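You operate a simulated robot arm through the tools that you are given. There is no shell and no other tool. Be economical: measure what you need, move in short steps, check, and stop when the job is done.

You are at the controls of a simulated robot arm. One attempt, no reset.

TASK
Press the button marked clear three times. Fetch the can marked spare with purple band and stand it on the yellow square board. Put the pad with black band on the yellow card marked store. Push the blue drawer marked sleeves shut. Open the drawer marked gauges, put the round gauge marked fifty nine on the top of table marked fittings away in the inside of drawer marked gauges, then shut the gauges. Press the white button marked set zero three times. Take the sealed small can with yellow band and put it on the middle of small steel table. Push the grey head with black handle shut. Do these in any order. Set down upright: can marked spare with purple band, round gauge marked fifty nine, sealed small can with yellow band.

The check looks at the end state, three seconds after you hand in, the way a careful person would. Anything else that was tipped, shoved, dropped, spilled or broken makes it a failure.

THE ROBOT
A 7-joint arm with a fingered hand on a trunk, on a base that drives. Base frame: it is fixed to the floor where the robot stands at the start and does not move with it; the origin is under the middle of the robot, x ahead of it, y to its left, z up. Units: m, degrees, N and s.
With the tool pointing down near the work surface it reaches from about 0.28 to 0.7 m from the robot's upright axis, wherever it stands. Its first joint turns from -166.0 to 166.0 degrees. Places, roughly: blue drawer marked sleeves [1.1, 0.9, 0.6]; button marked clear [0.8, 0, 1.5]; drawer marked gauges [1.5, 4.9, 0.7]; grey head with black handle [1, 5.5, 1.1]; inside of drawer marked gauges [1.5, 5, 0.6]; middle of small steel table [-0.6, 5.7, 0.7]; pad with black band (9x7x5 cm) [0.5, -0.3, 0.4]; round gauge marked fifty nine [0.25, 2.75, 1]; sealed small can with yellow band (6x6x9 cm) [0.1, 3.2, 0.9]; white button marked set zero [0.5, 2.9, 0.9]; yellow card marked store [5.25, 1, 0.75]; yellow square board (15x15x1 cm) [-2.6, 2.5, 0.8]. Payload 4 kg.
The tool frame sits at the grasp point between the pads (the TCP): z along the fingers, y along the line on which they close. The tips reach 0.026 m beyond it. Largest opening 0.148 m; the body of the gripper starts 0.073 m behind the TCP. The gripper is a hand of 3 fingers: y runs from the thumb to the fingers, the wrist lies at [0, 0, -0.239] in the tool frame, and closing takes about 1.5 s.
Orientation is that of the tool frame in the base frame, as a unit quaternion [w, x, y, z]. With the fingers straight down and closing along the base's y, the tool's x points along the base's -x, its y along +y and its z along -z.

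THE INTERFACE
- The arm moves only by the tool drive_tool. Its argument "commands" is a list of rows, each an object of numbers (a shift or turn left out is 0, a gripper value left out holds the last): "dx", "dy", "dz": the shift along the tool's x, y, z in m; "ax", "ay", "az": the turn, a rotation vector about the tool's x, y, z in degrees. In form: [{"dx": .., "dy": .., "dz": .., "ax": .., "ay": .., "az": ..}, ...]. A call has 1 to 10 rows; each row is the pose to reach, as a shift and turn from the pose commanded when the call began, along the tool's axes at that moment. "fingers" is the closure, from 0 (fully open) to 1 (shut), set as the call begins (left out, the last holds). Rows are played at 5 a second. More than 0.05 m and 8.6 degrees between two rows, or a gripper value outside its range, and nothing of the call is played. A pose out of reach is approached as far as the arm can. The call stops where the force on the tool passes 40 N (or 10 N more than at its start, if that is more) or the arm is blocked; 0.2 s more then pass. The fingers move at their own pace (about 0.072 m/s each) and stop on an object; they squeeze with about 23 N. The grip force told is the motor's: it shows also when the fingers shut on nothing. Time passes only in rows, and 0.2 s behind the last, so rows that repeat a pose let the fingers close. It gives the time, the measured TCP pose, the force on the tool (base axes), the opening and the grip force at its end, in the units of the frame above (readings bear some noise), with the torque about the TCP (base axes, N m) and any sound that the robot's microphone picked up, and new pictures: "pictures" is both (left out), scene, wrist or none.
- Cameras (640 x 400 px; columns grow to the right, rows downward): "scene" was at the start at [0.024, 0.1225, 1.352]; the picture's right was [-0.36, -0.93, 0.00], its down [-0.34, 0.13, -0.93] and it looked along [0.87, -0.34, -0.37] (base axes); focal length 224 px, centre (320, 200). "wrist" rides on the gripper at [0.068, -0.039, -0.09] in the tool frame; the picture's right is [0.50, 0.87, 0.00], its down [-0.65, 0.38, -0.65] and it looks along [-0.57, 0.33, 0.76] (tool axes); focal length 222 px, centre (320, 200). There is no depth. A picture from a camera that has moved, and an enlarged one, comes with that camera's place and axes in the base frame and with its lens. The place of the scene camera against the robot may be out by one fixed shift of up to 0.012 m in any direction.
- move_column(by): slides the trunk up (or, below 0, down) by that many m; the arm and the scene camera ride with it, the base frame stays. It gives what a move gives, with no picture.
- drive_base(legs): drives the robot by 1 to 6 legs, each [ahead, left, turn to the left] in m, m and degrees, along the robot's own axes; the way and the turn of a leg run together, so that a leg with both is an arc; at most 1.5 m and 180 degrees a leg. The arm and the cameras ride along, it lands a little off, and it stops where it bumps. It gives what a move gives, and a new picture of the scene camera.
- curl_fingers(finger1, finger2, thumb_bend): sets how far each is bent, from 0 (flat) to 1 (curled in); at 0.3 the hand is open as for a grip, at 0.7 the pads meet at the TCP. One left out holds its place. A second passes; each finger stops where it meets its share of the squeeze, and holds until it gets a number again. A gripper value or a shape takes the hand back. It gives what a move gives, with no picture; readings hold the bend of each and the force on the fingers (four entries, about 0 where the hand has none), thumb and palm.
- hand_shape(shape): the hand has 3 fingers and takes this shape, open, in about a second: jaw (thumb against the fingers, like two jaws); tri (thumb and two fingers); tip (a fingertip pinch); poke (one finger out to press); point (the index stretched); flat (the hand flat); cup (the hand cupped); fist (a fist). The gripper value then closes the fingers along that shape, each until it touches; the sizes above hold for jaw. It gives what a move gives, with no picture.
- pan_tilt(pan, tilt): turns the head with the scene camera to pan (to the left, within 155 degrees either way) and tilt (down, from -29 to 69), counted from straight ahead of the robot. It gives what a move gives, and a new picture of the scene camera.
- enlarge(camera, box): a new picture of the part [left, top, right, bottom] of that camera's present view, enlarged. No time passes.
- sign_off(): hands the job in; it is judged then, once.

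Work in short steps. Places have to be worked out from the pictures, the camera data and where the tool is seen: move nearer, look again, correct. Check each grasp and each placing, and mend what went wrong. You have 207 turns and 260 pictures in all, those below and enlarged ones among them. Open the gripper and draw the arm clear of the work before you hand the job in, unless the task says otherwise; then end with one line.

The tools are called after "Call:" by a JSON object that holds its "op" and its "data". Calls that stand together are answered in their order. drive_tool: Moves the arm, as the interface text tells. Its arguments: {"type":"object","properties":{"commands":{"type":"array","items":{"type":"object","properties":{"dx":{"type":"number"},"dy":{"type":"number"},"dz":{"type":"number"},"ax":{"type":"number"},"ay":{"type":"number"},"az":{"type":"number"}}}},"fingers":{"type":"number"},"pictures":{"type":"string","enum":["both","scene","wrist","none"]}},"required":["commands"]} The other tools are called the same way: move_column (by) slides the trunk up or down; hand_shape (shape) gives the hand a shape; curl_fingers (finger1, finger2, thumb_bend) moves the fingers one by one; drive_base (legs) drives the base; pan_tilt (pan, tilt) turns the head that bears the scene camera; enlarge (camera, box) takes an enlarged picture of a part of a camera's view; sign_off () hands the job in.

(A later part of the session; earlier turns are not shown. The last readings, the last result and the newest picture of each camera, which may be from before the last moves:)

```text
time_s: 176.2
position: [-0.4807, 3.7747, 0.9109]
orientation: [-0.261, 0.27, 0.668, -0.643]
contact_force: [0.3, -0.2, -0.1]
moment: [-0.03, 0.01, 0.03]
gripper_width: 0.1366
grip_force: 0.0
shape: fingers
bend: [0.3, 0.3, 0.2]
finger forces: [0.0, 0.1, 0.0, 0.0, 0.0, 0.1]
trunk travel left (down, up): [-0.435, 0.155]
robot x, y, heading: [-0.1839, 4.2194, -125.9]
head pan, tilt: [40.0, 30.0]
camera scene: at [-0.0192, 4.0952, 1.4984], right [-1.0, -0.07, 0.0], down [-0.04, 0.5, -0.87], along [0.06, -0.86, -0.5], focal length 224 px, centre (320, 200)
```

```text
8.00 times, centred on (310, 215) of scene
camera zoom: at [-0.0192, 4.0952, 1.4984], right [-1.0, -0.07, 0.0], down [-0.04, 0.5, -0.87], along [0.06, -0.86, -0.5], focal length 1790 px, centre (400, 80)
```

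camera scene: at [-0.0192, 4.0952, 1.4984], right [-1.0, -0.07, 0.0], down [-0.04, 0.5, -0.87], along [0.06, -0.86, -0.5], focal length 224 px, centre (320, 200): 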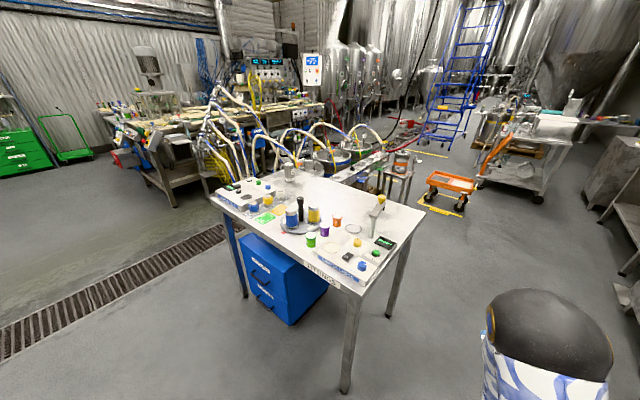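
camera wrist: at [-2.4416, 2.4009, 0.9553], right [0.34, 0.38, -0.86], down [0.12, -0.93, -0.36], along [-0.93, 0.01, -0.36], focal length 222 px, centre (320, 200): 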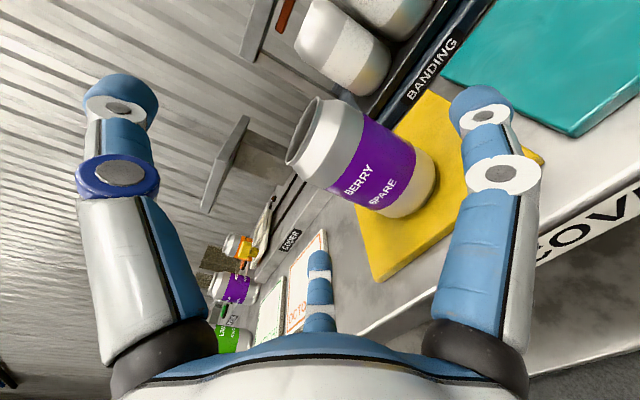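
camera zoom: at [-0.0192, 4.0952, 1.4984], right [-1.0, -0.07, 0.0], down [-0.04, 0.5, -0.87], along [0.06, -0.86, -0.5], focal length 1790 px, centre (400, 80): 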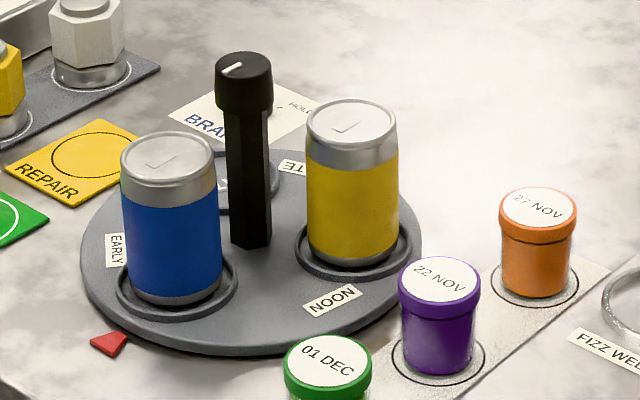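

The white button at the back of COUPLER TEST, near (0.478, 2.936), is SET ZERO; the can is near (0.071, 3.213). I raise the trunk and swing the hand back to pointing down.

Call:
{"op": "move_column", "data": {"by": 0.15}}

Call:
{"op": "drive_tool", "data": {"commands": [{"dz": 0.0074, "dy": 0.0113, "ax": -8.5}, {"dz": 0.0096, "dy": 0.0219, "ax": -17}, {"dz": 0.0067, "dy": 0.0309, "ax": -25.5}, {"dz": -0.0009, "dy": 0.0376, "ax": -34}, {"dz": -0.0128, "dy": 0.0415, "ax": -42.5}, {"dz": -0.0286, "dy": 0.0417, "ax": -51}, {"dz": -0.0477, "dy": 0.0379, "ax": -59.5}, {"dz": -0.0695, "dy": 0.0296, "ax": -68}, {"dz": -0.0932, "dy": 0.0164, "ax": -76.5}, {"dz": -0.1182, "dy": -0.0019, "ax": -85}], "pictures": "none"}}

Call:
{"op": "drive_tool", "data": {"commands": [{"az": 8.6}, {"az": 17.2}, {"az": 25.8}, {"az": 34.4}, {"az": 43}, {"az": 51.6}, {"az": 60.2}, {"az": 68.8}, {"az": 77.4}, {"az": 86}], "pictures": "none"}}

```text
time_s: 178.0
position: [-0.4818, 3.7749, 1.0608]
orientation: [-0.262, 0.27, 0.668, -0.642]
contact_force: [0.4, 0.3, 0.5]
moment: [0.04, -0.03, -0.03]
gripper_width: 0.137
grip_force: 0.1
shape: fingers
bend: [0.3, 0.3, 0.2]
finger forces: [0.0, 0.0, 0.1, 0.0, 0.0, 0.1]
trunk travel left (down, up): [-0.585, 0.005]
robot x, y, heading: [-0.1798, 4.2168, -126.0]
head pan, tilt: [40.0, 30.0]
```

```text
time_s: 180.2
position: [-0.3982, 3.8591, 1.0691]
orientation: [-0.01, 0.377, 0.926, -0.021]
contact_force: [0.7, 0.7, -0.7]
moment: [-0.01, -0.01, 0.04]
gripper_width: 0.1368
grip_force: 0.3
shape: fingers
bend: [0.3, 0.3, 0.2]
finger forces: [0.0, 0.0, 0.1, 0.0, 0.0, 0.0]
trunk travel left (down, up): [-0.585, 0.005]
robot x, y, heading: [-0.1802, 4.2201, -125.7]
head pan, tilt: [40.0, 30.0]
```

```text
time_s: 182.4
position: [-0.3996, 3.8587, 1.0671]
orientation: [0.008, 0.908, 0.419, -0.023]
contact_force: [-0.4, -0.1, 0.2]
moment: [0.01, 0.0, -0.01]
gripper_width: 0.137
grip_force: 0.0
shape: fingers
bend: [0.3, 0.3, 0.2]
finger forces: [0.0, 0.0, 0.0, 0.0, 0.0, 0.1]
trunk travel left (down, up): [-0.585, 0.005]
robot x, y, heading: [-0.1787, 4.2178, -125.7]
head pan, tilt: [40.0, 30.0]
```

Hand is down with thumb toward +n. I drive left 0.8 m so the can is ahead.

Call:
{"op": "drive_base", "data": {"legs": [[0.0, 0.8, 0]]}}

Call:
{"op": "pan_tilt", "data": {"pan": 0, "tilt": 50}}

Call:
{"op": "enlarge", "data": {"camera": "wrist", "box": [0, 0, 640, 400]}}

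```text
time_s: 186.7
position: [0.2656, 3.3864, 1.0666]
orientation: [0.007, 0.904, 0.426, -0.023]
contact_force: [-0.2, -0.5, 0.2]
moment: [-0.01, 0.02, 0.0]
gripper_width: 0.1368
grip_force: 0.1
shape: fingers
bend: [0.3, 0.3, 0.2]
finger forces: [0.0, 0.0, 0.1, 0.1, 0.0, 0.0]
trunk travel left (down, up): [-0.585, 0.005]
robot x, y, heading: [0.4777, 3.7523, -125.0]
head pan, tilt: [40.0, 30.0]
camera scene: at [0.6423, 3.6281, 1.6483], right [-1.0, -0.09, 0.0], down [-0.04, 0.5, -0.87], along [0.07, -0.86, -0.5], focal length 224 px, centre (320, 200)
```

scene: 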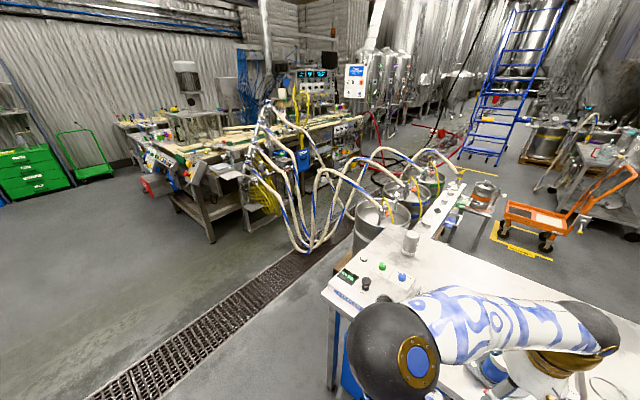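

```text
time_s: 187.8
position: [0.2652, 3.3876, 1.0664]
orientation: [0.007, 0.904, 0.426, -0.024]
contact_force: [-0.1, 1.0, 0.6]
moment: [-0.01, 0.02, 0.0]
gripper_width: 0.1372
grip_force: 0.1
shape: fingers
bend: [0.3, 0.3, 0.2]
finger forces: [0.0, 0.0, 0.0, 0.1, 0.0, 0.0]
trunk travel left (down, up): [-0.585, 0.005]
robot x, y, heading: [0.4793, 3.7496, -125.2]
head pan, tilt: [0.0, 50.0]
camera scene: at [0.5901, 3.6553, 1.6189], right [-0.82, 0.57, 0.0], down [0.44, 0.63, -0.64], along [-0.37, -0.53, -0.77], focal length 224 px, centre (320, 200)
```

scene: 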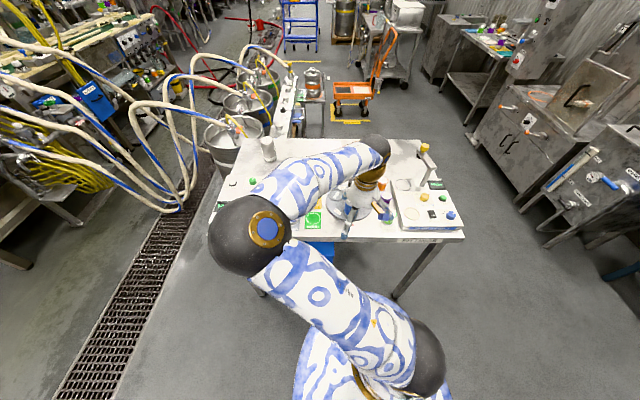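

```text
1.00 times, centred on (320, 200) of wrist (not enlarged: the box is as wide or as high as the picture)
camera zoom: at [0.281, 3.4652, 1.1564], right [0.99, -0.17, -0.03], down [-0.1, -0.72, 0.68], along [-0.13, -0.67, -0.73], focal length 222 px, centre (320, 200)
```

zoom: 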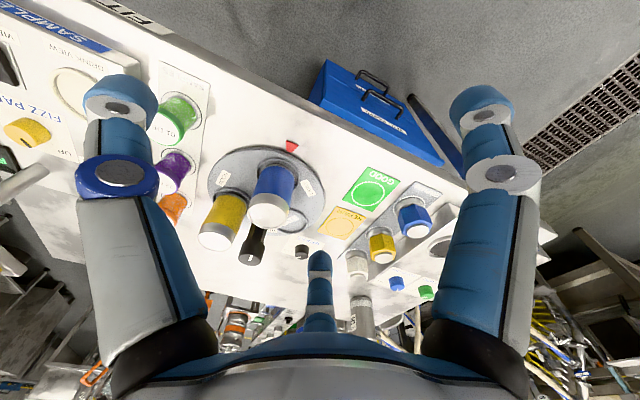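

The wrist camera sees the turntable well; the can is 0.25 m further ahead. I drive 0.1 m ahead and move the hand over it at this height.

Call:
{"op": "drive_base", "data": {"legs": [[0.1, 0.0, 0]]}}

Call:
{"op": "drive_tool", "data": {"commands": [{"dx": -0.04, "dy": -0.01}, {"dx": -0.08, "dy": -0.02}, {"dx": -0.12, "dy": -0.035}], "pictures": "wrist"}}

```text
time_s: 188.9
position: [0.2075, 3.3038, 1.0677]
orientation: [0.006, 0.904, 0.427, -0.023]
contact_force: [-0.4, -0.5, -0.8]
moment: [0.02, -0.01, 0.01]
gripper_width: 0.137
grip_force: 0.1
shape: fingers
bend: [0.3, 0.3, 0.2]
finger forces: [0.0, 0.0, 0.1, 0.0, 0.1, 0.0]
trunk travel left (down, up): [-0.585, 0.005]
robot x, y, heading: [0.4219, 3.6673, -125.2]
head pan, tilt: [0.0, 50.0]
camera scene: at [0.5316, 3.5719, 1.6188], right [-0.82, 0.57, 0.0], down [0.44, 0.63, -0.64], along [-0.37, -0.53, -0.77], focal length 224 px, centre (320, 200)
```

scene: 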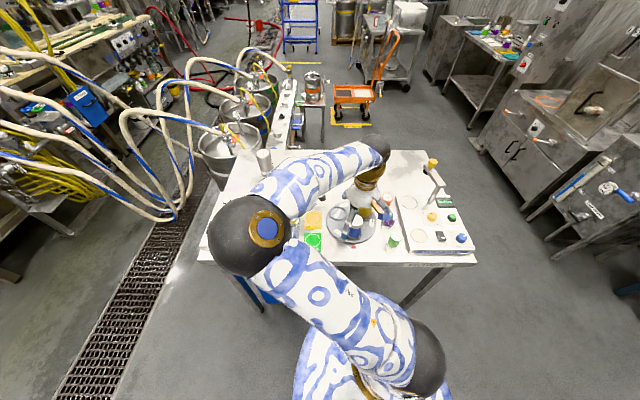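

```text
time_s: 189.7
position: [0.1029, 3.2336, 1.0702]
orientation: [0.008, 0.904, 0.426, -0.023]
contact_force: [-1.0, 0.8, -0.3]
moment: [0.02, 0.04, 0.01]
gripper_width: 0.137
grip_force: 0.1
shape: fingers
bend: [0.3, 0.3, 0.2]
finger forces: [0.0, 0.0, 0.0, 0.0, 0.1, 0.0]
trunk travel left (down, up): [-0.585, 0.005]
robot x, y, heading: [0.4203, 3.6704, -125.0]
head pan, tilt: [0.0, 50.0]
camera wrist: at [0.1183, 3.3109, 1.1593], right [0.99, -0.17, -0.03], down [-0.1, -0.72, 0.68], along [-0.13, -0.67, -0.73], focal length 222 px, centre (320, 200)
```

wrist: 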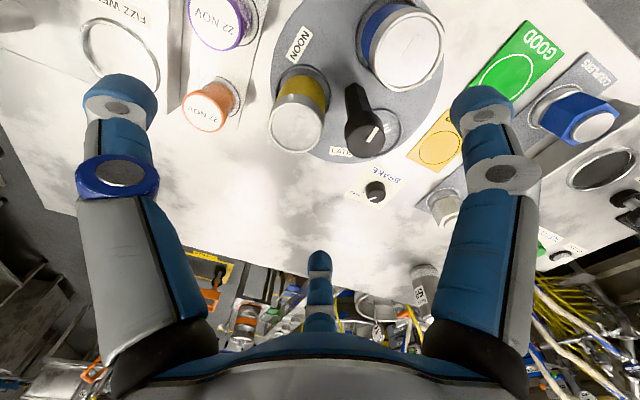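

The can top is near (0.079, 3.232, 0.97); the post is on its -21° side and the blue can on its 25° side. I level the tool, turn it so the fingers come at 62°, 182° and -58°, and pre-close a bit.

Call:
{"op": "drive_tool", "data": {"commands": [{"dx": -0.016, "dy": -0.018, "ay": 2.8}, {"dx": -0.016, "dy": -0.018, "ay": 2.8}], "pictures": "none"}}

Call:
{"op": "drive_tool", "data": {"commands": [{"az": -8.4}, {"az": -16.8}, {"az": -25.2}, {"az": -33.6}, {"az": -41.6}], "pictures": "none"}}

Call:
{"op": "curl_fingers", "data": {"finger1": 0.43, "finger2": 0.43, "thumb_bend": 0.43}}

Call:
{"op": "enlarge", "data": {"camera": "wrist", "box": [0, 0, 640, 400]}}

```text
time_s: 190.3
position: [0.079, 3.2325, 1.0718]
orientation: [-0.003, 0.905, 0.426, -0.001]
contact_force: [-0.1, 0.3, -0.1]
moment: [0.0, -0.03, 0.01]
gripper_width: 0.1372
grip_force: 0.1
shape: fingers
bend: [0.3, 0.3, 0.2]
finger forces: [0.0, 0.0, 0.0, 0.0, 0.1, 0.1]
trunk travel left (down, up): [-0.585, 0.005]
robot x, y, heading: [0.4258, 3.6693, -125.1]
head pan, tilt: [0.0, 50.0]
```

```text
time_s: 191.5
position: [0.0789, 3.2336, 1.0753]
orientation: [-0.002, 0.693, 0.721, 0.0]
contact_force: [0.6, -0.2, 1.0]
moment: [-0.03, -0.02, 0.0]
gripper_width: 0.137
grip_force: 0.1
shape: fingers
bend: [0.3, 0.3, 0.2]
finger forces: [0.1, 0.0, 0.0, 0.0, 0.0, 0.1]
trunk travel left (down, up): [-0.585, 0.005]
robot x, y, heading: [0.4219, 3.6644, -124.8]
head pan, tilt: [0.0, 50.0]
```

```text
time_s: 192.5
position: [0.0794, 3.2321, 1.0739]
orientation: [-0.005, 0.695, 0.719, 0.001]
contact_force: [-0.3, 0.3, 0.6]
moment: [-0.03, 0.02, -0.03]
gripper_width: 0.0858
grip_force: 0.0
shape: fingers
bend: [0.43, 0.43, 0.43]
finger forces: [0.1, 0.0, 0.1, 0.0, 0.0, 0.1]
trunk travel left (down, up): [-0.585, 0.005]
robot x, y, heading: [0.417, 3.6694, -124.9]
head pan, tilt: [0.0, 50.0]
```

```text
1.00 times, centred on (320, 200) of wrist (not enlarged: the box is as wide or as high as the picture)
camera zoom: at [0.0383, 3.2968, 1.1667], right [0.85, 0.53, 0.0], down [0.41, -0.64, 0.65], along [0.34, -0.55, -0.76], focal length 222 px, centre (320, 200)
```

zoom: 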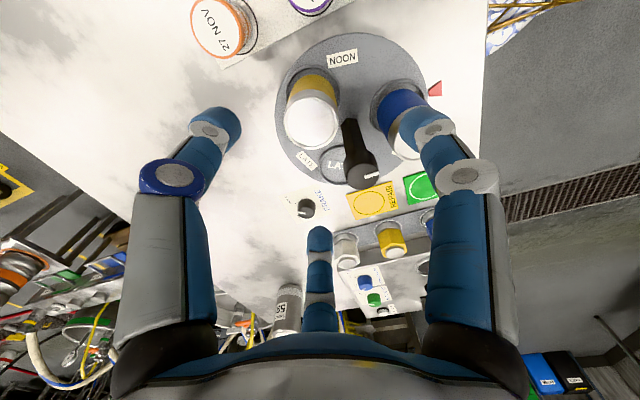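

The can is 7 mm off; I correct and descend in steps to z≈0.94.

Call:
{"op": "drive_tool", "data": {"commands": [{"dx": -0.004, "dy": -0.006, "dz": 0.02}, {"dx": -0.004, "dy": -0.006, "dz": 0.05}, {"dx": -0.004, "dy": -0.006, "dz": 0.08}], "pictures": "wrist"}}

Call:
{"op": "enlarge", "data": {"camera": "scene", "box": [300, 140, 480, 260]}}

```text
time_s: 193.3
position: [0.0725, 3.2285, 0.9939]
orientation: [-0.004, 0.694, 0.72, 0.0]
contact_force: [-0.5, -0.4, 0.5]
moment: [0.0, -0.01, 0.04]
gripper_width: 0.0854
grip_force: 0.0
shape: fingers
bend: [0.43, 0.43, 0.43]
finger forces: [0.0, 0.1, 0.1, 0.1, 0.1, 0.0]
trunk travel left (down, up): [-0.585, 0.005]
robot x, y, heading: [0.4203, 3.6692, -125.0]
head pan, tilt: [0.0, 50.0]
camera wrist: at [0.0315, 3.2931, 1.0866], right [0.85, 0.53, 0.0], down [0.41, -0.64, 0.65], along [0.34, -0.55, -0.76], focal length 222 px, centre (320, 200)
```

wrist: 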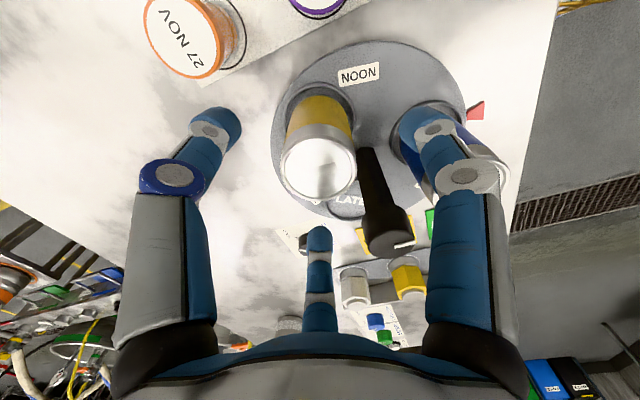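

```text
3.33 times, centred on (390, 200) of scene
camera zoom: at [0.532, 3.5727, 1.6189], right [-0.82, 0.57, 0.0], down [0.44, 0.63, -0.64], along [-0.37, -0.53, -0.77], focal length 746 px, centre (87, 200)
```

zoom: 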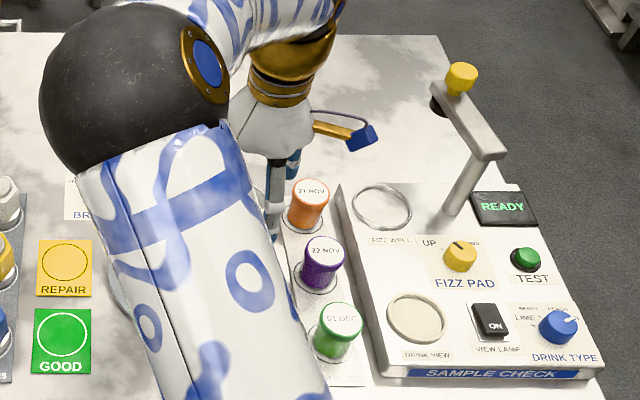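

Well centred. I turn 7° more to gain clearance from the blue can, close slightly more, then descend the rest.

Call:
{"op": "curl_fingers", "data": {"finger1": 0.47, "finger2": 0.47, "thumb_bend": 0.47}}

Call:
{"op": "drive_tool", "data": {"commands": [{"az": -7}, {"az": -7, "dz": 0.02}, {"az": -7, "dz": 0.04}], "pictures": "wrist"}}

```text
time_s: 194.3
position: [0.0729, 3.2299, 0.9944]
orientation: [-0.003, 0.693, 0.721, -0.001]
contact_force: [1.0, 0.5, 0.5]
moment: [-0.02, 0.0, 0.0]
gripper_width: 0.0726
grip_force: 0.0
shape: fingers
bend: [0.47, 0.47, 0.47]
finger forces: [0.1, 0.1, 0.1, 0.0, 0.1, 0.1]
trunk travel left (down, up): [-0.585, 0.005]
robot x, y, heading: [0.4214, 3.667, -125.2]
head pan, tilt: [0.0, 50.0]
```

```text
time_s: 195.1
position: [0.0726, 3.2296, 0.9533]
orientation: [-0.003, 0.649, 0.761, -0.001]
contact_force: [0.6, 0.2, -0.6]
moment: [0.0, 0.0, -0.04]
gripper_width: 0.0726
grip_force: 0.0
shape: fingers
bend: [0.47, 0.47, 0.47]
finger forces: [0.1, 0.0, 0.1, 0.0, 0.0, 0.0]
trunk travel left (down, up): [-0.585, 0.005]
robot x, y, heading: [0.422, 3.6725, -125.1]
head pan, tilt: [0.0, 50.0]
camera wrist: at [0.0238, 3.2879, 1.0468], right [0.78, 0.63, 0.0], down [0.48, -0.59, 0.65], along [0.41, -0.5, -0.76], focal length 222 px, centre (320, 200)
```

wrist: 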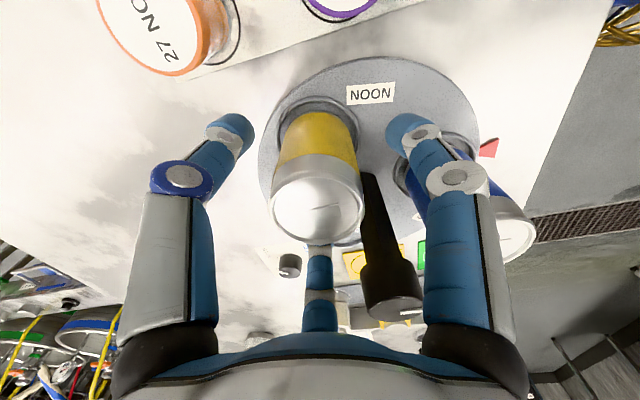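

Centred around the can with the post clear. I lower 1.5 cm more and close all three fingers.

Call:
{"op": "drive_tool", "data": {"commands": [{"dz": 0.008}, {"dz": 0.016}], "pictures": "none"}}

Call:
{"op": "curl_fingers", "data": {"finger1": 0.6, "finger2": 0.6, "thumb_bend": 0.6}}

Call:
{"op": "curl_fingers", "data": {"finger1": 0.72, "finger2": 0.72, "thumb_bend": 0.72}}

Call:
{"op": "enlarge", "data": {"camera": "wrist", "box": [0, 0, 640, 400]}}

```text
time_s: 195.7
position: [0.0744, 3.2296, 0.9386]
orientation: [-0.003, 0.649, 0.761, 0.001]
contact_force: [-0.2, 0.4, 0.0]
moment: [-0.02, -0.03, 0.01]
gripper_width: 0.0726
grip_force: 0.0
shape: fingers
bend: [0.47, 0.47, 0.47]
finger forces: [0.0, 0.0, 0.0, 0.0, 0.0, 0.0]
trunk travel left (down, up): [-0.585, 0.005]
robot x, y, heading: [0.4225, 3.6704, -125.0]
head pan, tilt: [0.0, 50.0]
```

```text
time_s: 196.7
position: [0.0737, 3.2295, 0.9387]
orientation: [-0.004, 0.649, 0.761, 0.0]
contact_force: [-0.1, 0.7, 0.0]
moment: [0.02, 0.04, -0.04]
gripper_width: 0.0387
grip_force: 4.9
shape: fingers
bend: [0.58, 0.55, 0.57]
finger forces: [1.9, 3.9, 0.1, 0.0, 3.9, 0.1]
trunk travel left (down, up): [-0.585, 0.005]
robot x, y, heading: [0.4225, 3.667, -125.0]
head pan, tilt: [0.0, 50.0]
```

```text
time_s: 197.7
position: [0.0733, 3.2292, 0.9378]
orientation: [-0.004, 0.649, 0.761, 0.0]
contact_force: [-0.6, 0.5, 0.2]
moment: [0.01, 0.0, 0.02]
gripper_width: 0.0359
grip_force: 18.3
shape: fingers
bend: [0.58, 0.54, 0.62]
finger forces: [10.1, 10.4, 0.0, 0.0, 15.5, 0.1]
trunk travel left (down, up): [-0.585, 0.005]
robot x, y, heading: [0.4212, 3.6728, -125.0]
head pan, tilt: [0.0, 50.0]
```

```text
1.00 times, centred on (320, 200) of wrist (not enlarged: the box is as wide or as high as the picture)
camera zoom: at [0.0247, 3.2878, 1.0314], right [0.78, 0.63, 0.0], down [0.48, -0.59, 0.65], along [0.41, -0.5, -0.76], focal length 222 px, centre (320, 200)
```

zoom: 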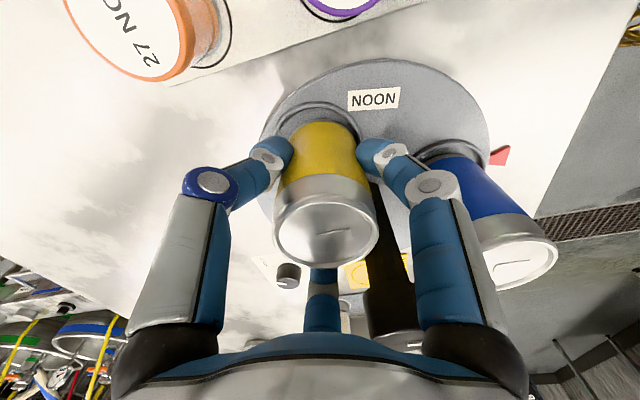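

Firm three-point grip. Lift straight up 12 cm.

Call:
{"op": "drive_tool", "data": {"commands": [{"dz": -0.02}, {"dz": -0.05}, {"dz": -0.08}, {"dz": -0.12}, {"dz": -0.15}], "pictures": "wrist"}}

```text
time_s: 198.9
position: [0.073, 3.2299, 1.088]
orientation: [-0.003, 0.648, 0.761, 0.0]
contact_force: [0.0, 0.4, -1.4]
moment: [-0.04, 0.02, -0.02]
gripper_width: 0.0358
grip_force: 17.2
shape: fingers
bend: [0.58, 0.54, 0.62]
finger forces: [10.0, 10.3, 0.0, 0.0, 15.1, 0.0]
trunk travel left (down, up): [-0.585, 0.005]
robot x, y, heading: [0.4209, 3.6678, -124.9]
head pan, tilt: [0.0, 50.0]
camera wrist: at [0.0244, 3.2881, 1.1803], right [0.78, 0.63, 0.0], down [0.48, -0.59, 0.65], along [0.41, -0.5, -0.76], focal length 222 px, centre (320, 200)
```

wrist: 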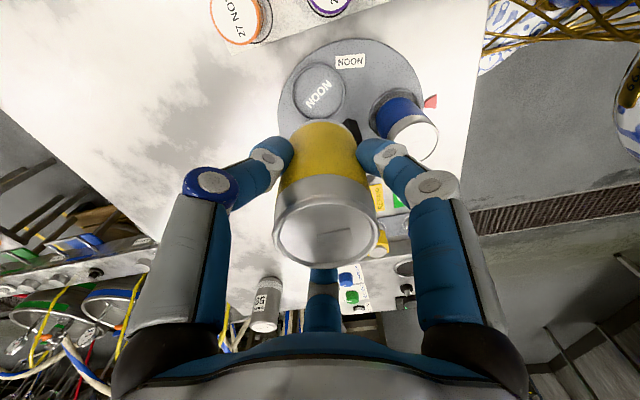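

The can is held. I back out from the table, turn toward the corner and look at the small steel table.

Call:
{"op": "drive_base", "data": {"legs": [[-0.4, 0, 0], [0, -0.3, -45], [0, 0, -47]]}}

Call:
{"op": "pan_tilt", "data": {"pan": -20, "tilt": 25}}

```text
time_s: 205.7
position: [0.0796, 4.6114, 1.0879]
orientation: [-0.002, 0.998, 0.056, 0.002]
contact_force: [-0.2, 0.4, -1.3]
moment: [0.02, -0.02, 0.0]
gripper_width: 0.0357
grip_force: 17.1
shape: fingers
bend: [0.58, 0.54, 0.62]
finger forces: [9.4, 10.4, 0.1, 0.1, 15.0, 0.0]
trunk travel left (down, up): [-0.585, 0.005]
robot x, y, heading: [0.5011, 4.2412, 142.2]
head pan, tilt: [0.0, 50.0]
camera scene: at [0.3927, 4.1397, 1.6188], right [0.61, 0.79, 0.0], down [0.61, -0.47, -0.64], along [-0.51, 0.39, -0.77], focal length 224 px, centre (320, 200)
```

scene: 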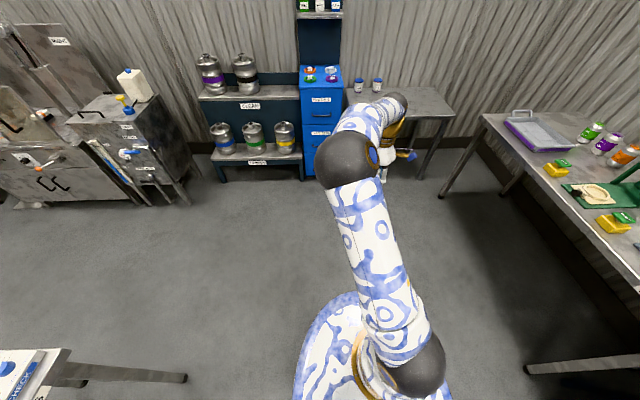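

```text
time_s: 206.6
position: [0.0796, 4.6103, 1.0882]
orientation: [-0.003, 0.998, 0.057, 0.002]
contact_force: [0.1, -1.0, -1.5]
moment: [0.03, -0.03, 0.0]
gripper_width: 0.0353
grip_force: 18.0
shape: fingers
bend: [0.58, 0.54, 0.62]
finger forces: [9.3, 10.4, 0.0, 0.0, 15.0, 0.0]
trunk travel left (down, up): [-0.585, 0.005]
robot x, y, heading: [0.4971, 4.2426, 142.4]
head pan, tilt: [-20.0, 25.0]
camera scene: at [0.4043, 4.1704, 1.6563], right [0.84, 0.54, 0.0], down [0.23, -0.36, -0.91], along [-0.49, 0.76, -0.42], focal length 224 px, centre (320, 200)
```

scene: 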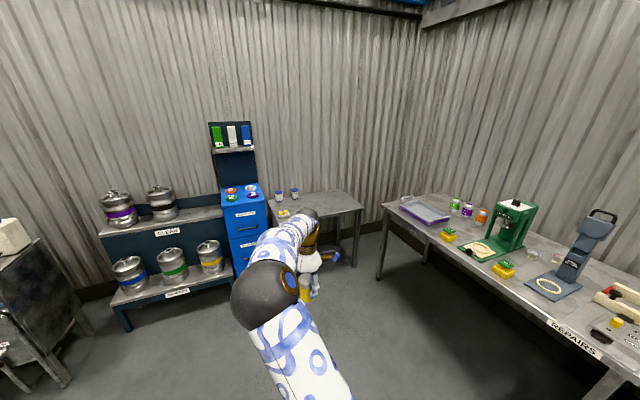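

The small steel table is straight ahead beyond my arm; I zoom on it.

Call:
{"op": "enlarge", "data": {"camera": "scene", "box": [225, 150, 385, 270]}}

```text
3.33 times, centred on (305, 210) of scene
camera zoom: at [0.4043, 4.1704, 1.6563], right [0.84, 0.54, 0.0], down [0.23, -0.36, -0.91], along [-0.49, 0.76, -0.42], focal length 746 px, centre (370, 167)
```

zoom: 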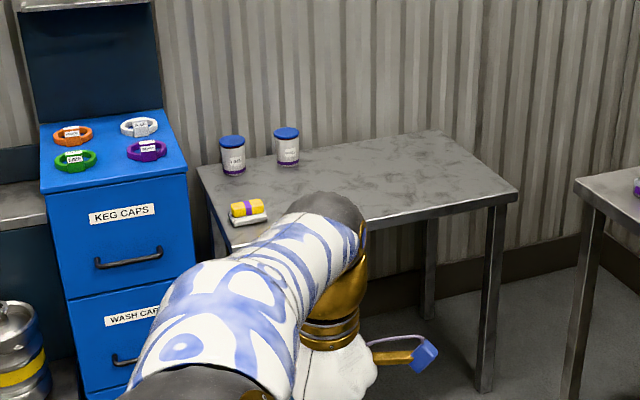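

The small table's middle is about (-0.66, 5.73). I drive so the can hangs over it, stopping a bit short to check.

Call:
{"op": "drive_base", "data": {"legs": [[0.5, -0.436, 0], [0.67, 0, 0]]}}

Call:
{"op": "pan_tilt", "data": {"pan": -10, "tilt": 45}}

Call:
{"op": "enlarge", "data": {"camera": "wrist", "box": [0, 0, 640, 400]}}

```text
time_s: 213.6
position: [-0.5927, 5.6848, 1.0873]
orientation: [-0.001, 0.998, 0.055, 0.002]
contact_force: [0.4, 0.1, -0.9]
moment: [-0.01, 0.01, -0.03]
gripper_width: 0.0354
grip_force: 17.3
shape: fingers
bend: [0.58, 0.54, 0.62]
finger forces: [9.3, 10.4, 0.0, 0.0, 15.0, 0.0]
trunk travel left (down, up): [-0.585, 0.005]
robot x, y, heading: [-0.1739, 5.3169, 141.9]
head pan, tilt: [-20.0, 25.0]
camera scene: at [-0.2686, 5.2441, 1.6563], right [0.85, 0.53, 0.0], down [0.23, -0.36, -0.91], along [-0.48, 0.77, -0.42], focal length 224 px, centre (320, 200)
```

scene: 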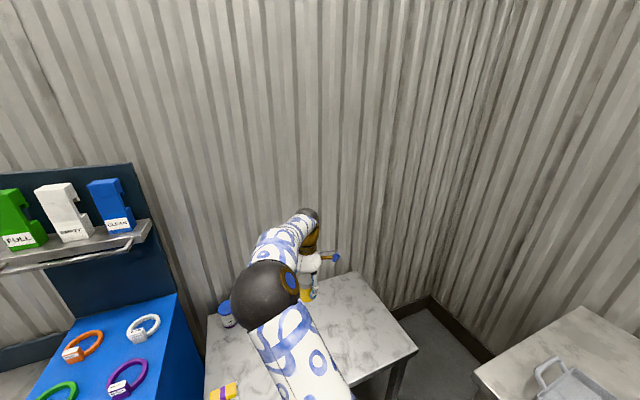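

```text
time_s: 214.4
position: [-0.5932, 5.6851, 1.0869]
orientation: [-0.001, 0.998, 0.055, 0.003]
contact_force: [0.6, -0.1, -0.8]
moment: [0.02, -0.01, 0.01]
gripper_width: 0.0354
grip_force: 17.6
shape: fingers
bend: [0.58, 0.54, 0.62]
finger forces: [9.3, 10.4, 0.0, 0.1, 15.0, 0.1]
trunk travel left (down, up): [-0.585, 0.005]
robot x, y, heading: [-0.1686, 5.316, 142.2]
head pan, tilt: [-10.0, 45.0]
camera scene: at [-0.2738, 5.2262, 1.6258], right [0.74, 0.67, 0.0], down [0.47, -0.52, -0.71], along [-0.47, 0.52, -0.71], focal length 224 px, centre (320, 200)
```

scene: 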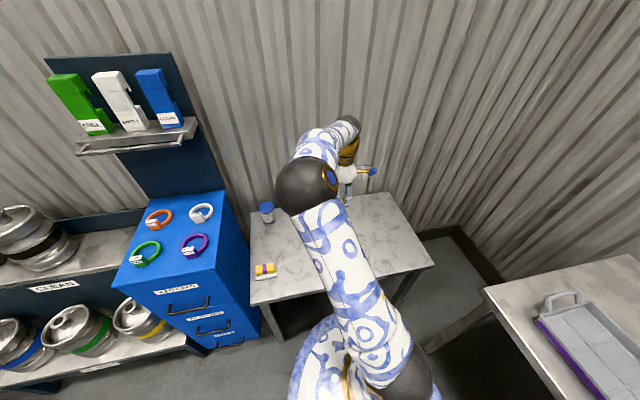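

```text
1.00 times, centred on (320, 200) of wrist (not enlarged: the box is as wide or as high as the picture)
camera zoom: at [-0.5304, 5.7295, 1.1797], right [0.59, -0.81, 0.0], down [-0.61, -0.45, 0.65], along [-0.52, -0.38, -0.76], focal length 222 px, centre (320, 200)
```

zoom: 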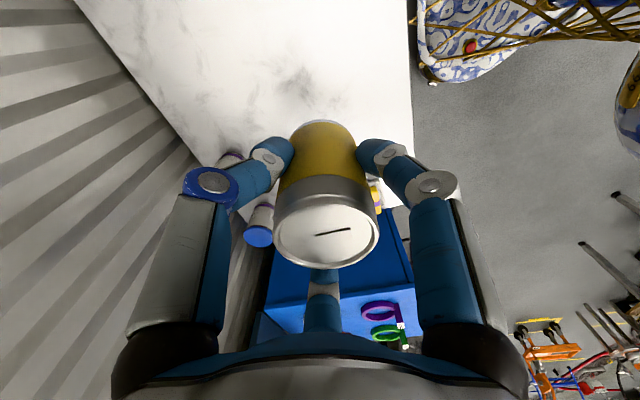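

Table centre by both views: (-0.655, 5.725), top z≈0.745. I shift the hand over it and lower the trunk 0.22 m.

Call:
{"op": "drive_tool", "data": {"commands": [{"dx": -0.03, "dy": -0.023}, {"dx": -0.057, "dy": -0.0466}], "pictures": "none"}}

Call:
{"op": "move_column", "data": {"by": -0.22}}

Call:
{"op": "enlarge", "data": {"camera": "wrist", "box": [0, 0, 640, 400]}}

Call:
{"op": "enlarge", "data": {"camera": "scene", "box": [220, 60, 460, 220]}}

```text
time_s: 215.0
position: [-0.6572, 5.7265, 1.0881]
orientation: [-0.001, 0.998, 0.055, 0.002]
contact_force: [-0.7, 0.0, -2.2]
moment: [0.01, -0.02, 0.0]
gripper_width: 0.0351
grip_force: 17.7
shape: fingers
bend: [0.58, 0.54, 0.62]
finger forces: [9.2, 10.4, 0.0, 0.0, 14.9, 0.1]
trunk travel left (down, up): [-0.585, 0.005]
robot x, y, heading: [-0.1742, 5.3196, 142.4]
head pan, tilt: [-10.0, 45.0]
```

```text
time_s: 217.4
position: [-0.6564, 5.7259, 0.8683]
orientation: [-0.002, 0.998, 0.055, 0.002]
contact_force: [0.0, -0.1, -2.0]
moment: [0.02, -0.02, 0.01]
gripper_width: 0.0353
grip_force: 17.6
shape: fingers
bend: [0.58, 0.54, 0.62]
finger forces: [9.1, 10.5, 0.0, 0.0, 14.9, 0.1]
trunk travel left (down, up): [-0.365, 0.225]
robot x, y, heading: [-0.1712, 5.3127, 141.9]
head pan, tilt: [-10.0, 45.0]
```

```text
1.00 times, centred on (320, 200) of wrist (not enlarged: the box is as wide or as high as the picture)
camera zoom: at [-0.5937, 5.7697, 0.9602], right [0.59, -0.81, 0.0], down [-0.61, -0.45, 0.65], along [-0.52, -0.38, -0.76], focal length 222 px, centre (320, 200)
```

zoom: 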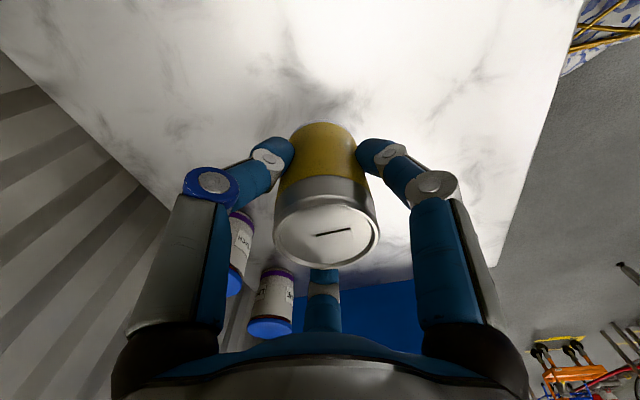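

```text
2.50 times, centred on (340, 140) of scene
camera zoom: at [-0.2738, 5.2262, 1.4058], right [0.74, 0.67, 0.0], down [0.47, -0.52, -0.71], along [-0.47, 0.52, -0.71], focal length 559 px, centre (270, 350)
```

zoom: 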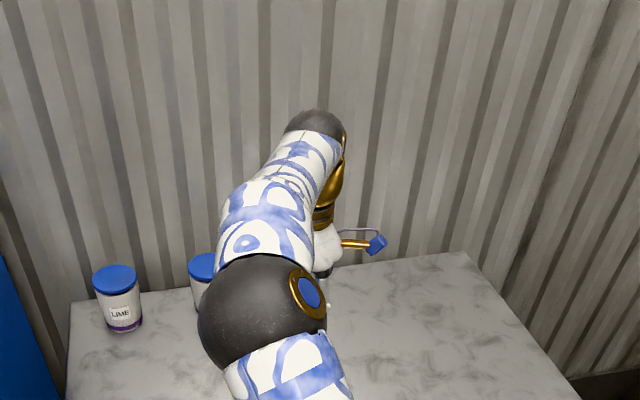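

Over the middle. Lowering in small steps to find contact.

Call:
{"op": "drive_tool", "data": {"commands": [{"dz": 0.02}, {"dz": 0.04}, {"dz": 0.046}, {"dz": 0.05}], "pictures": "none"}}

Call:
{"op": "drive_tool", "data": {"commands": [{"dz": 0.003}, {"dz": 0.006}, {"dz": 0.009}], "pictures": "none"}}

```text
time_s: 218.4
position: [-0.6548, 5.7255, 0.8177]
orientation: [-0.002, 0.998, 0.056, 0.002]
contact_force: [-0.6, -0.5, -1.5]
moment: [0.01, -0.02, 0.03]
gripper_width: 0.0353
grip_force: 17.6
shape: fingers
bend: [0.58, 0.54, 0.62]
finger forces: [9.1, 10.5, 0.1, 0.0, 15.0, 0.0]
trunk travel left (down, up): [-0.365, 0.225]
robot x, y, heading: [-0.1726, 5.317, 142.1]
head pan, tilt: [-10.0, 45.0]
```

```text
time_s: 219.2
position: [-0.6549, 5.7262, 0.8088]
orientation: [-0.002, 0.998, 0.055, 0.003]
contact_force: [-0.1, -0.3, -1.5]
moment: [0.0, -0.02, -0.02]
gripper_width: 0.0352
grip_force: 17.0
shape: fingers
bend: [0.58, 0.54, 0.62]
finger forces: [9.1, 10.5, 0.0, 0.0, 14.9, 0.0]
trunk travel left (down, up): [-0.365, 0.225]
robot x, y, heading: [-0.1693, 5.3182, 142.1]
head pan, tilt: [-10.0, 45.0]
```

Call:
{"op": "drive_tool", "data": {"commands": [{"dz": 0.004}, {"dz": 0.008}, {"dz": 0.012}], "pictures": "none"}}

Call:
{"op": "enlarge", "data": {"camera": "wrist", "box": [200, 80, 440, 230]}}

```text
time_s: 220.0
position: [-0.6548, 5.7253, 0.7963]
orientation: [-0.002, 0.998, 0.055, 0.001]
contact_force: [-0.3, 1.1, -2.0]
moment: [0.03, -0.01, 0.02]
gripper_width: 0.0354
grip_force: 17.0
shape: fingers
bend: [0.58, 0.54, 0.62]
finger forces: [9.1, 10.5, 0.1, 0.0, 14.8, 0.0]
trunk travel left (down, up): [-0.365, 0.225]
robot x, y, heading: [-0.1716, 5.3179, 142.2]
head pan, tilt: [-10.0, 45.0]
```

```text
2.67 times, centred on (320, 155) of wrist
camera zoom: at [-0.593, 5.7696, 0.8891], right [0.59, -0.81, 0.0], down [-0.61, -0.45, 0.65], along [-0.52, -0.38, -0.76], focal length 592 px, centre (320, 320)
```

zoom: 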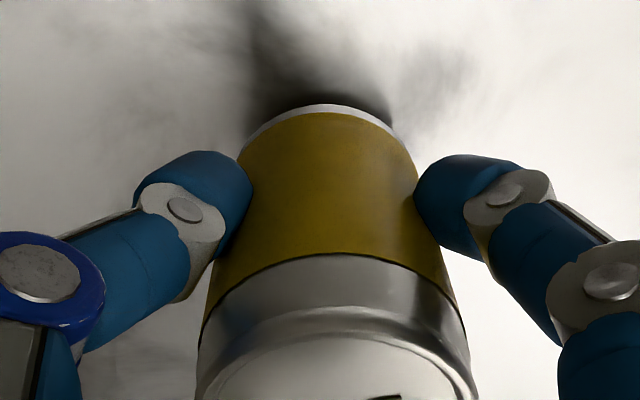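

No contact yet; continue.

Call:
{"op": "drive_tool", "data": {"commands": [{"dz": 0.004}, {"dz": 0.008}, {"dz": 0.012}, {"dz": 0.015}], "pictures": "none"}}

```text
time_s: 221.0
position: [-0.656, 5.727, 0.7836]
orientation: [-0.005, 0.999, 0.054, 0.001]
contact_force: [-0.5, 2.6, 23.9]
moment: [-0.12, 0.08, 0.02]
gripper_width: 0.035
grip_force: 20.6
shape: fingers
bend: [0.58, 0.54, 0.62]
finger forces: [11.4, 11.4, 0.0, 0.0, 18.1, 0.1]
trunk travel left (down, up): [-0.365, 0.225]
robot x, y, heading: [-0.1732, 5.3172, 142.3]
head pan, tilt: [-10.0, 45.0]
```

Contact at 0.784, so the table top is at 0.72; recomputing at that height the middle is about (-0.675, 5.755). I lift 2 cm, shift 3 cm, and set down.

Call:
{"op": "drive_tool", "data": {"commands": [{"dz": -0.01}, {"dz": -0.025}, {"dz": -0.025, "dx": -0.008, "dy": -0.014}, {"dz": -0.025, "dx": -0.016, "dy": -0.028}, {"dz": -0.012, "dx": -0.016, "dy": -0.028}, {"dz": -0.004, "dx": -0.016, "dy": -0.028}, {"dz": -0.001, "dx": -0.016, "dy": -0.028}], "pictures": "none"}}

```text
time_s: 222.6
position: [-0.6732, 5.7522, 0.7858]
orientation: [-0.003, 0.998, 0.055, 0.001]
contact_force: [-1.5, 3.2, 15.8]
moment: [-0.14, 0.07, 0.01]
gripper_width: 0.0351
grip_force: 18.8
shape: fingers
bend: [0.58, 0.54, 0.62]
finger forces: [10.3, 10.8, 0.1, 0.0, 17.4, 0.0]
trunk travel left (down, up): [-0.365, 0.225]
robot x, y, heading: [-0.1661, 5.3156, 142.3]
head pan, tilt: [-10.0, 45.0]
```

Set down with contact. I open gently and lift away.

Call:
{"op": "drive_tool", "data": {"commands": [{"dz": -0.002}, {"dz": -0.002}], "pictures": "none"}}

Call:
{"op": "curl_fingers", "data": {"finger1": 0.48, "finger2": 0.46, "thumb_bend": 0.5}}

Call:
{"op": "curl_fingers", "data": {"finger1": 0.35, "finger2": 0.35, "thumb_bend": 0.35}}

Call:
{"op": "drive_tool", "data": {"commands": [{"dz": -0.03}, {"dz": -0.07}, {"dz": -0.11}, {"dz": -0.15}], "pictures": "wrist"}}

```text
time_s: 223.2
position: [-0.674, 5.7514, 0.7847]
orientation: [-0.002, 0.998, 0.055, 0.001]
contact_force: [-1.3, 3.1, 11.0]
moment: [-0.08, 0.1, -0.05]
gripper_width: 0.0349
grip_force: 19.5
shape: fingers
bend: [0.58, 0.54, 0.62]
finger forces: [9.8, 11.1, 0.0, 0.0, 17.3, 0.1]
trunk travel left (down, up): [-0.365, 0.225]
robot x, y, heading: [-0.1699, 5.3207, 142.3]
head pan, tilt: [-10.0, 45.0]
```

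```text
time_s: 224.2
position: [-0.6749, 5.7521, 0.7845]
orientation: [-0.002, 0.999, 0.055, 0.003]
contact_force: [0.6, 0.3, -0.7]
moment: [-0.04, -0.01, 0.01]
gripper_width: 0.0651
grip_force: 0.0
shape: fingers
bend: [0.48, 0.46, 0.5]
finger forces: [0.1, 0.1, 0.0, 0.1, 0.1, 0.0]
trunk travel left (down, up): [-0.365, 0.225]
robot x, y, heading: [-0.1731, 5.3155, 142.2]
head pan, tilt: [-10.0, 45.0]
```

```text
time_s: 225.2
position: [-0.674, 5.753, 0.785]
orientation: [-0.002, 0.998, 0.055, 0.003]
contact_force: [0.4, -0.4, -0.5]
moment: [0.04, 0.0, -0.01]
gripper_width: 0.1109
grip_force: 0.1
shape: fingers
bend: [0.35, 0.35, 0.35]
finger forces: [0.1, 0.0, 0.1, 0.1, 0.0, 0.1]
trunk travel left (down, up): [-0.365, 0.225]
robot x, y, heading: [-0.1674, 5.3156, 141.9]
head pan, tilt: [-10.0, 45.0]
```

```text
time_s: 226.2
position: [-0.6742, 5.7536, 0.937]
orientation: [-0.002, 0.998, 0.055, 0.002]
contact_force: [0.4, -0.3, -0.3]
moment: [0.02, 0.01, 0.0]
gripper_width: 0.1109
grip_force: 0.0
shape: fingers
bend: [0.35, 0.35, 0.35]
finger forces: [0.0, 0.0, 0.1, 0.1, 0.0, 0.0]
trunk travel left (down, up): [-0.365, 0.225]
robot x, y, heading: [-0.1727, 5.3154, 142.2]
head pan, tilt: [-10.0, 45.0]
camera wrist: at [-0.6117, 5.7975, 1.0291], right [0.59, -0.81, 0.0], down [-0.61, -0.45, 0.65], along [-0.52, -0.38, -0.76], focal length 222 px, centre (320, 200)
```

wrist: 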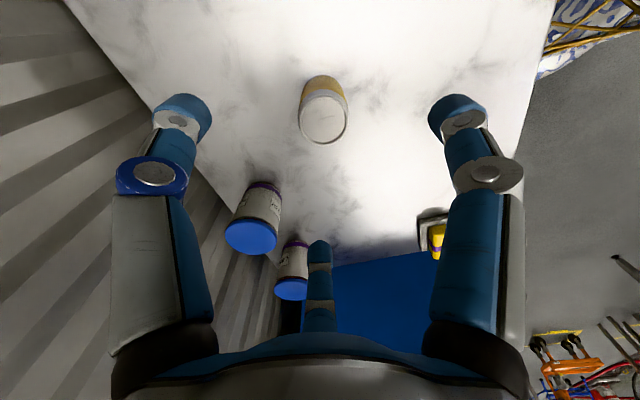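

The sealed can stands free in the middle of the table. I back off and turn to the REPAIRS table for the grey head.

Call:
{"op": "drive_base", "data": {"legs": [[-0.4, 0, 0], [-0.4, 0.4, 0], [0, 0, -89]]}}

Call:
{"op": "pan_tilt", "data": {"pan": 0, "tilt": 20}}

```text
time_s: 235.2
position: [0.6336, 5.0365, 0.9365]
orientation: [0.001, 0.76, -0.65, 0.003]
contact_force: [-0.2, -0.2, 0.4]
moment: [0.02, 0.0, -0.02]
gripper_width: 0.1109
grip_force: 0.1
shape: fingers
bend: [0.35, 0.35, 0.35]
finger forces: [0.0, 0.0, 0.1, 0.1, 0.1, 0.1]
trunk travel left (down, up): [-0.365, 0.225]
robot x, y, heading: [0.218, 4.5125, 54.9]
head pan, tilt: [-10.0, 45.0]
camera scene: at [0.1163, 4.615, 1.4057], right [0.7, -0.71, 0.0], down [-0.5, -0.5, -0.71], along [0.5, 0.5, -0.71], focal length 224 px, centre (320, 200)
```

scene: 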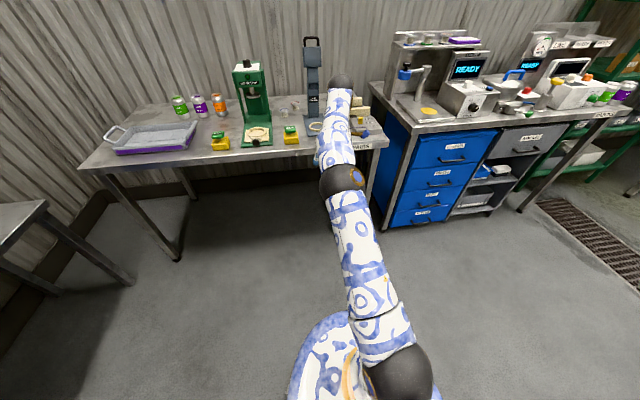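

```text
time_s: 236.1
position: [0.6318, 5.0359, 0.9357]
orientation: [0.001, 0.76, -0.65, 0.004]
contact_force: [-1.0, -0.3, 0.2]
moment: [0.0, -0.03, 0.01]
gripper_width: 0.1109
grip_force: 0.1
shape: fingers
bend: [0.35, 0.35, 0.35]
finger forces: [0.0, 0.0, 0.1, 0.0, 0.0, 0.0]
trunk travel left (down, up): [-0.365, 0.225]
robot x, y, heading: [0.2165, 4.5142, 54.6]
head pan, tilt: [0.0, 20.0]
camera scene: at [0.1124, 4.6338, 1.4444], right [0.82, -0.58, 0.0], down [-0.2, -0.28, -0.94], along [0.54, 0.77, -0.34], focal length 224 px, centre (320, 200)
```

scene: 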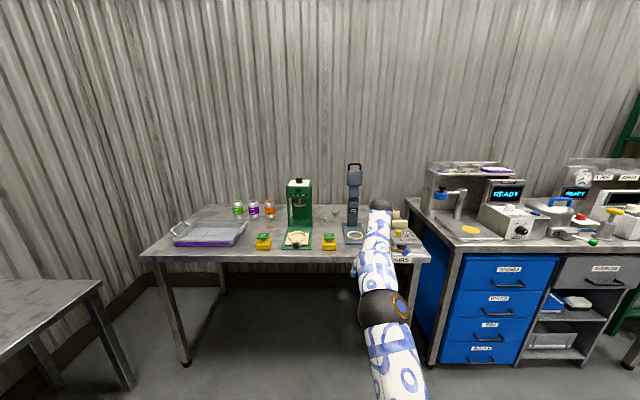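

I zoom on the grey press and on the blue drawers.

Call:
{"op": "enlarge", "data": {"camera": "scene", "box": [320, 150, 400, 260]}}

Call:
{"op": "enlarge", "data": {"camera": "scene", "box": [430, 240, 640, 370]}}

```text
3.64 times, centred on (360, 205) of scene
camera zoom: at [0.1124, 4.6338, 1.4444], right [0.82, -0.58, 0.0], down [-0.2, -0.28, -0.94], along [0.54, 0.77, -0.34], focal length 814 px, centre (174, 182)
```

zoom: 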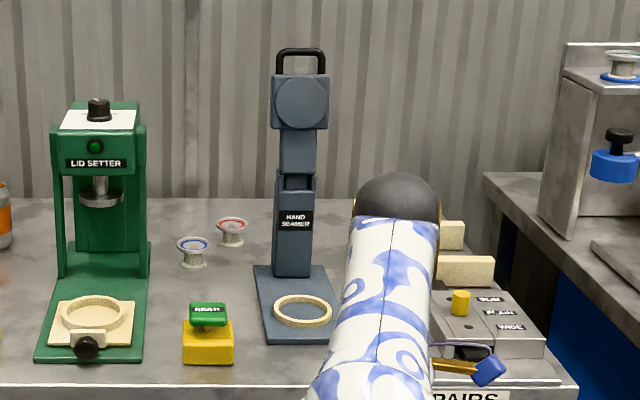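

```text
3.05 times, centred on (535, 305) of scene
camera zoom: at [0.1124, 4.6338, 1.4444], right [0.82, -0.58, 0.0], down [-0.2, -0.28, -0.94], along [0.54, 0.77, -0.34], focal length 682 px, centre (-335, -120)
```

zoom: 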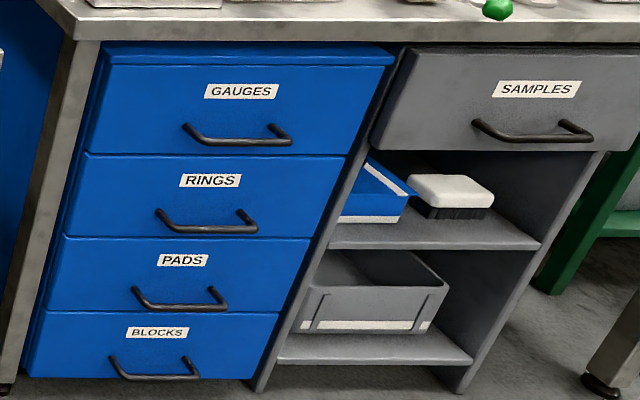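

The HAND SEAMER's head (with the black handle) stands upright, hinged at about z=1.0 at (0.98, 5.52), handle top z≈1.21; it must swing toward me and down. I close the hand, raise it above the handle, and drive up to the table.

Call:
{"op": "move_column", "data": {"by": 0.22}}

Call:
{"op": "drive_tool", "data": {"commands": [{"dz": -0.04}, {"dz": -0.08}, {"dz": -0.12}, {"dz": -0.15}], "fingers": 1, "pictures": "none"}}

Call:
{"op": "drive_base", "data": {"legs": [[0.45, 0.02, -1.5]]}}

```text
time_s: 238.4
position: [0.6328, 5.0372, 1.1563]
orientation: [0.001, 0.759, -0.651, 0.003]
contact_force: [-0.1, -0.2, 0.0]
moment: [0.0, 0.0, 0.01]
gripper_width: 0.1108
grip_force: 0.1
shape: fingers
bend: [0.35, 0.35, 0.35]
finger forces: [0.0, 0.0, 0.0, 0.0, 0.0, 0.0]
trunk travel left (down, up): [-0.585, 0.005]
robot x, y, heading: [0.2165, 4.5127, 54.5]
head pan, tilt: [0.0, 20.0]
```

```text
time_s: 239.4
position: [0.6082, 5.0081, 1.2519]
orientation: [-0.001, 0.76, -0.65, 0.003]
contact_force: [-2.0, -0.1, -0.7]
moment: [-0.03, -0.03, 0.0]
gripper_width: 0.0054
grip_force: 0.1
shape: jaw
bend: [0.71, 0.71, 0.7]
finger forces: [0.1, 0.1, 0.0, 0.0, 0.0, 0.1]
out of reach, approached as far as the arm can: row 1, 2, 3, 4
trunk travel left (down, up): [-0.585, 0.005]
robot x, y, heading: [0.2207, 4.5101, 54.7]
head pan, tilt: [0.0, 20.0]
```

```text
time_s: 242.2
position: [0.8742, 5.3705, 1.252]
orientation: [-0.001, 0.75, -0.662, 0.004]
contact_force: [-0.1, -0.2, 0.4]
moment: [-0.01, 0.0, -0.03]
gripper_width: 0.0
grip_force: 23.2
shape: jaw
bend: [0.7, 0.7, 0.7]
finger forces: [0.1, 0.0, 0.0, 0.0, 0.1, 0.1]
trunk travel left (down, up): [-0.585, 0.005]
robot x, y, heading: [0.4694, 4.8863, 52.9]
head pan, tilt: [0.0, 20.0]
camera scene: at [0.3644, 5.0106, 1.6644], right [0.8, -0.6, 0.0], down [-0.21, -0.27, -0.94], along [0.57, 0.75, -0.34], focal length 224 px, centre (320, 200)
```

scene: 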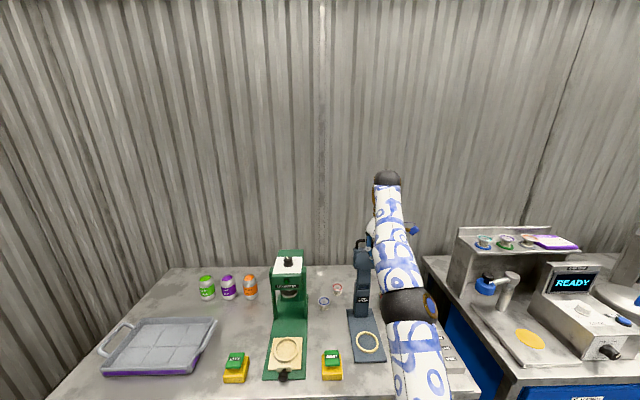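

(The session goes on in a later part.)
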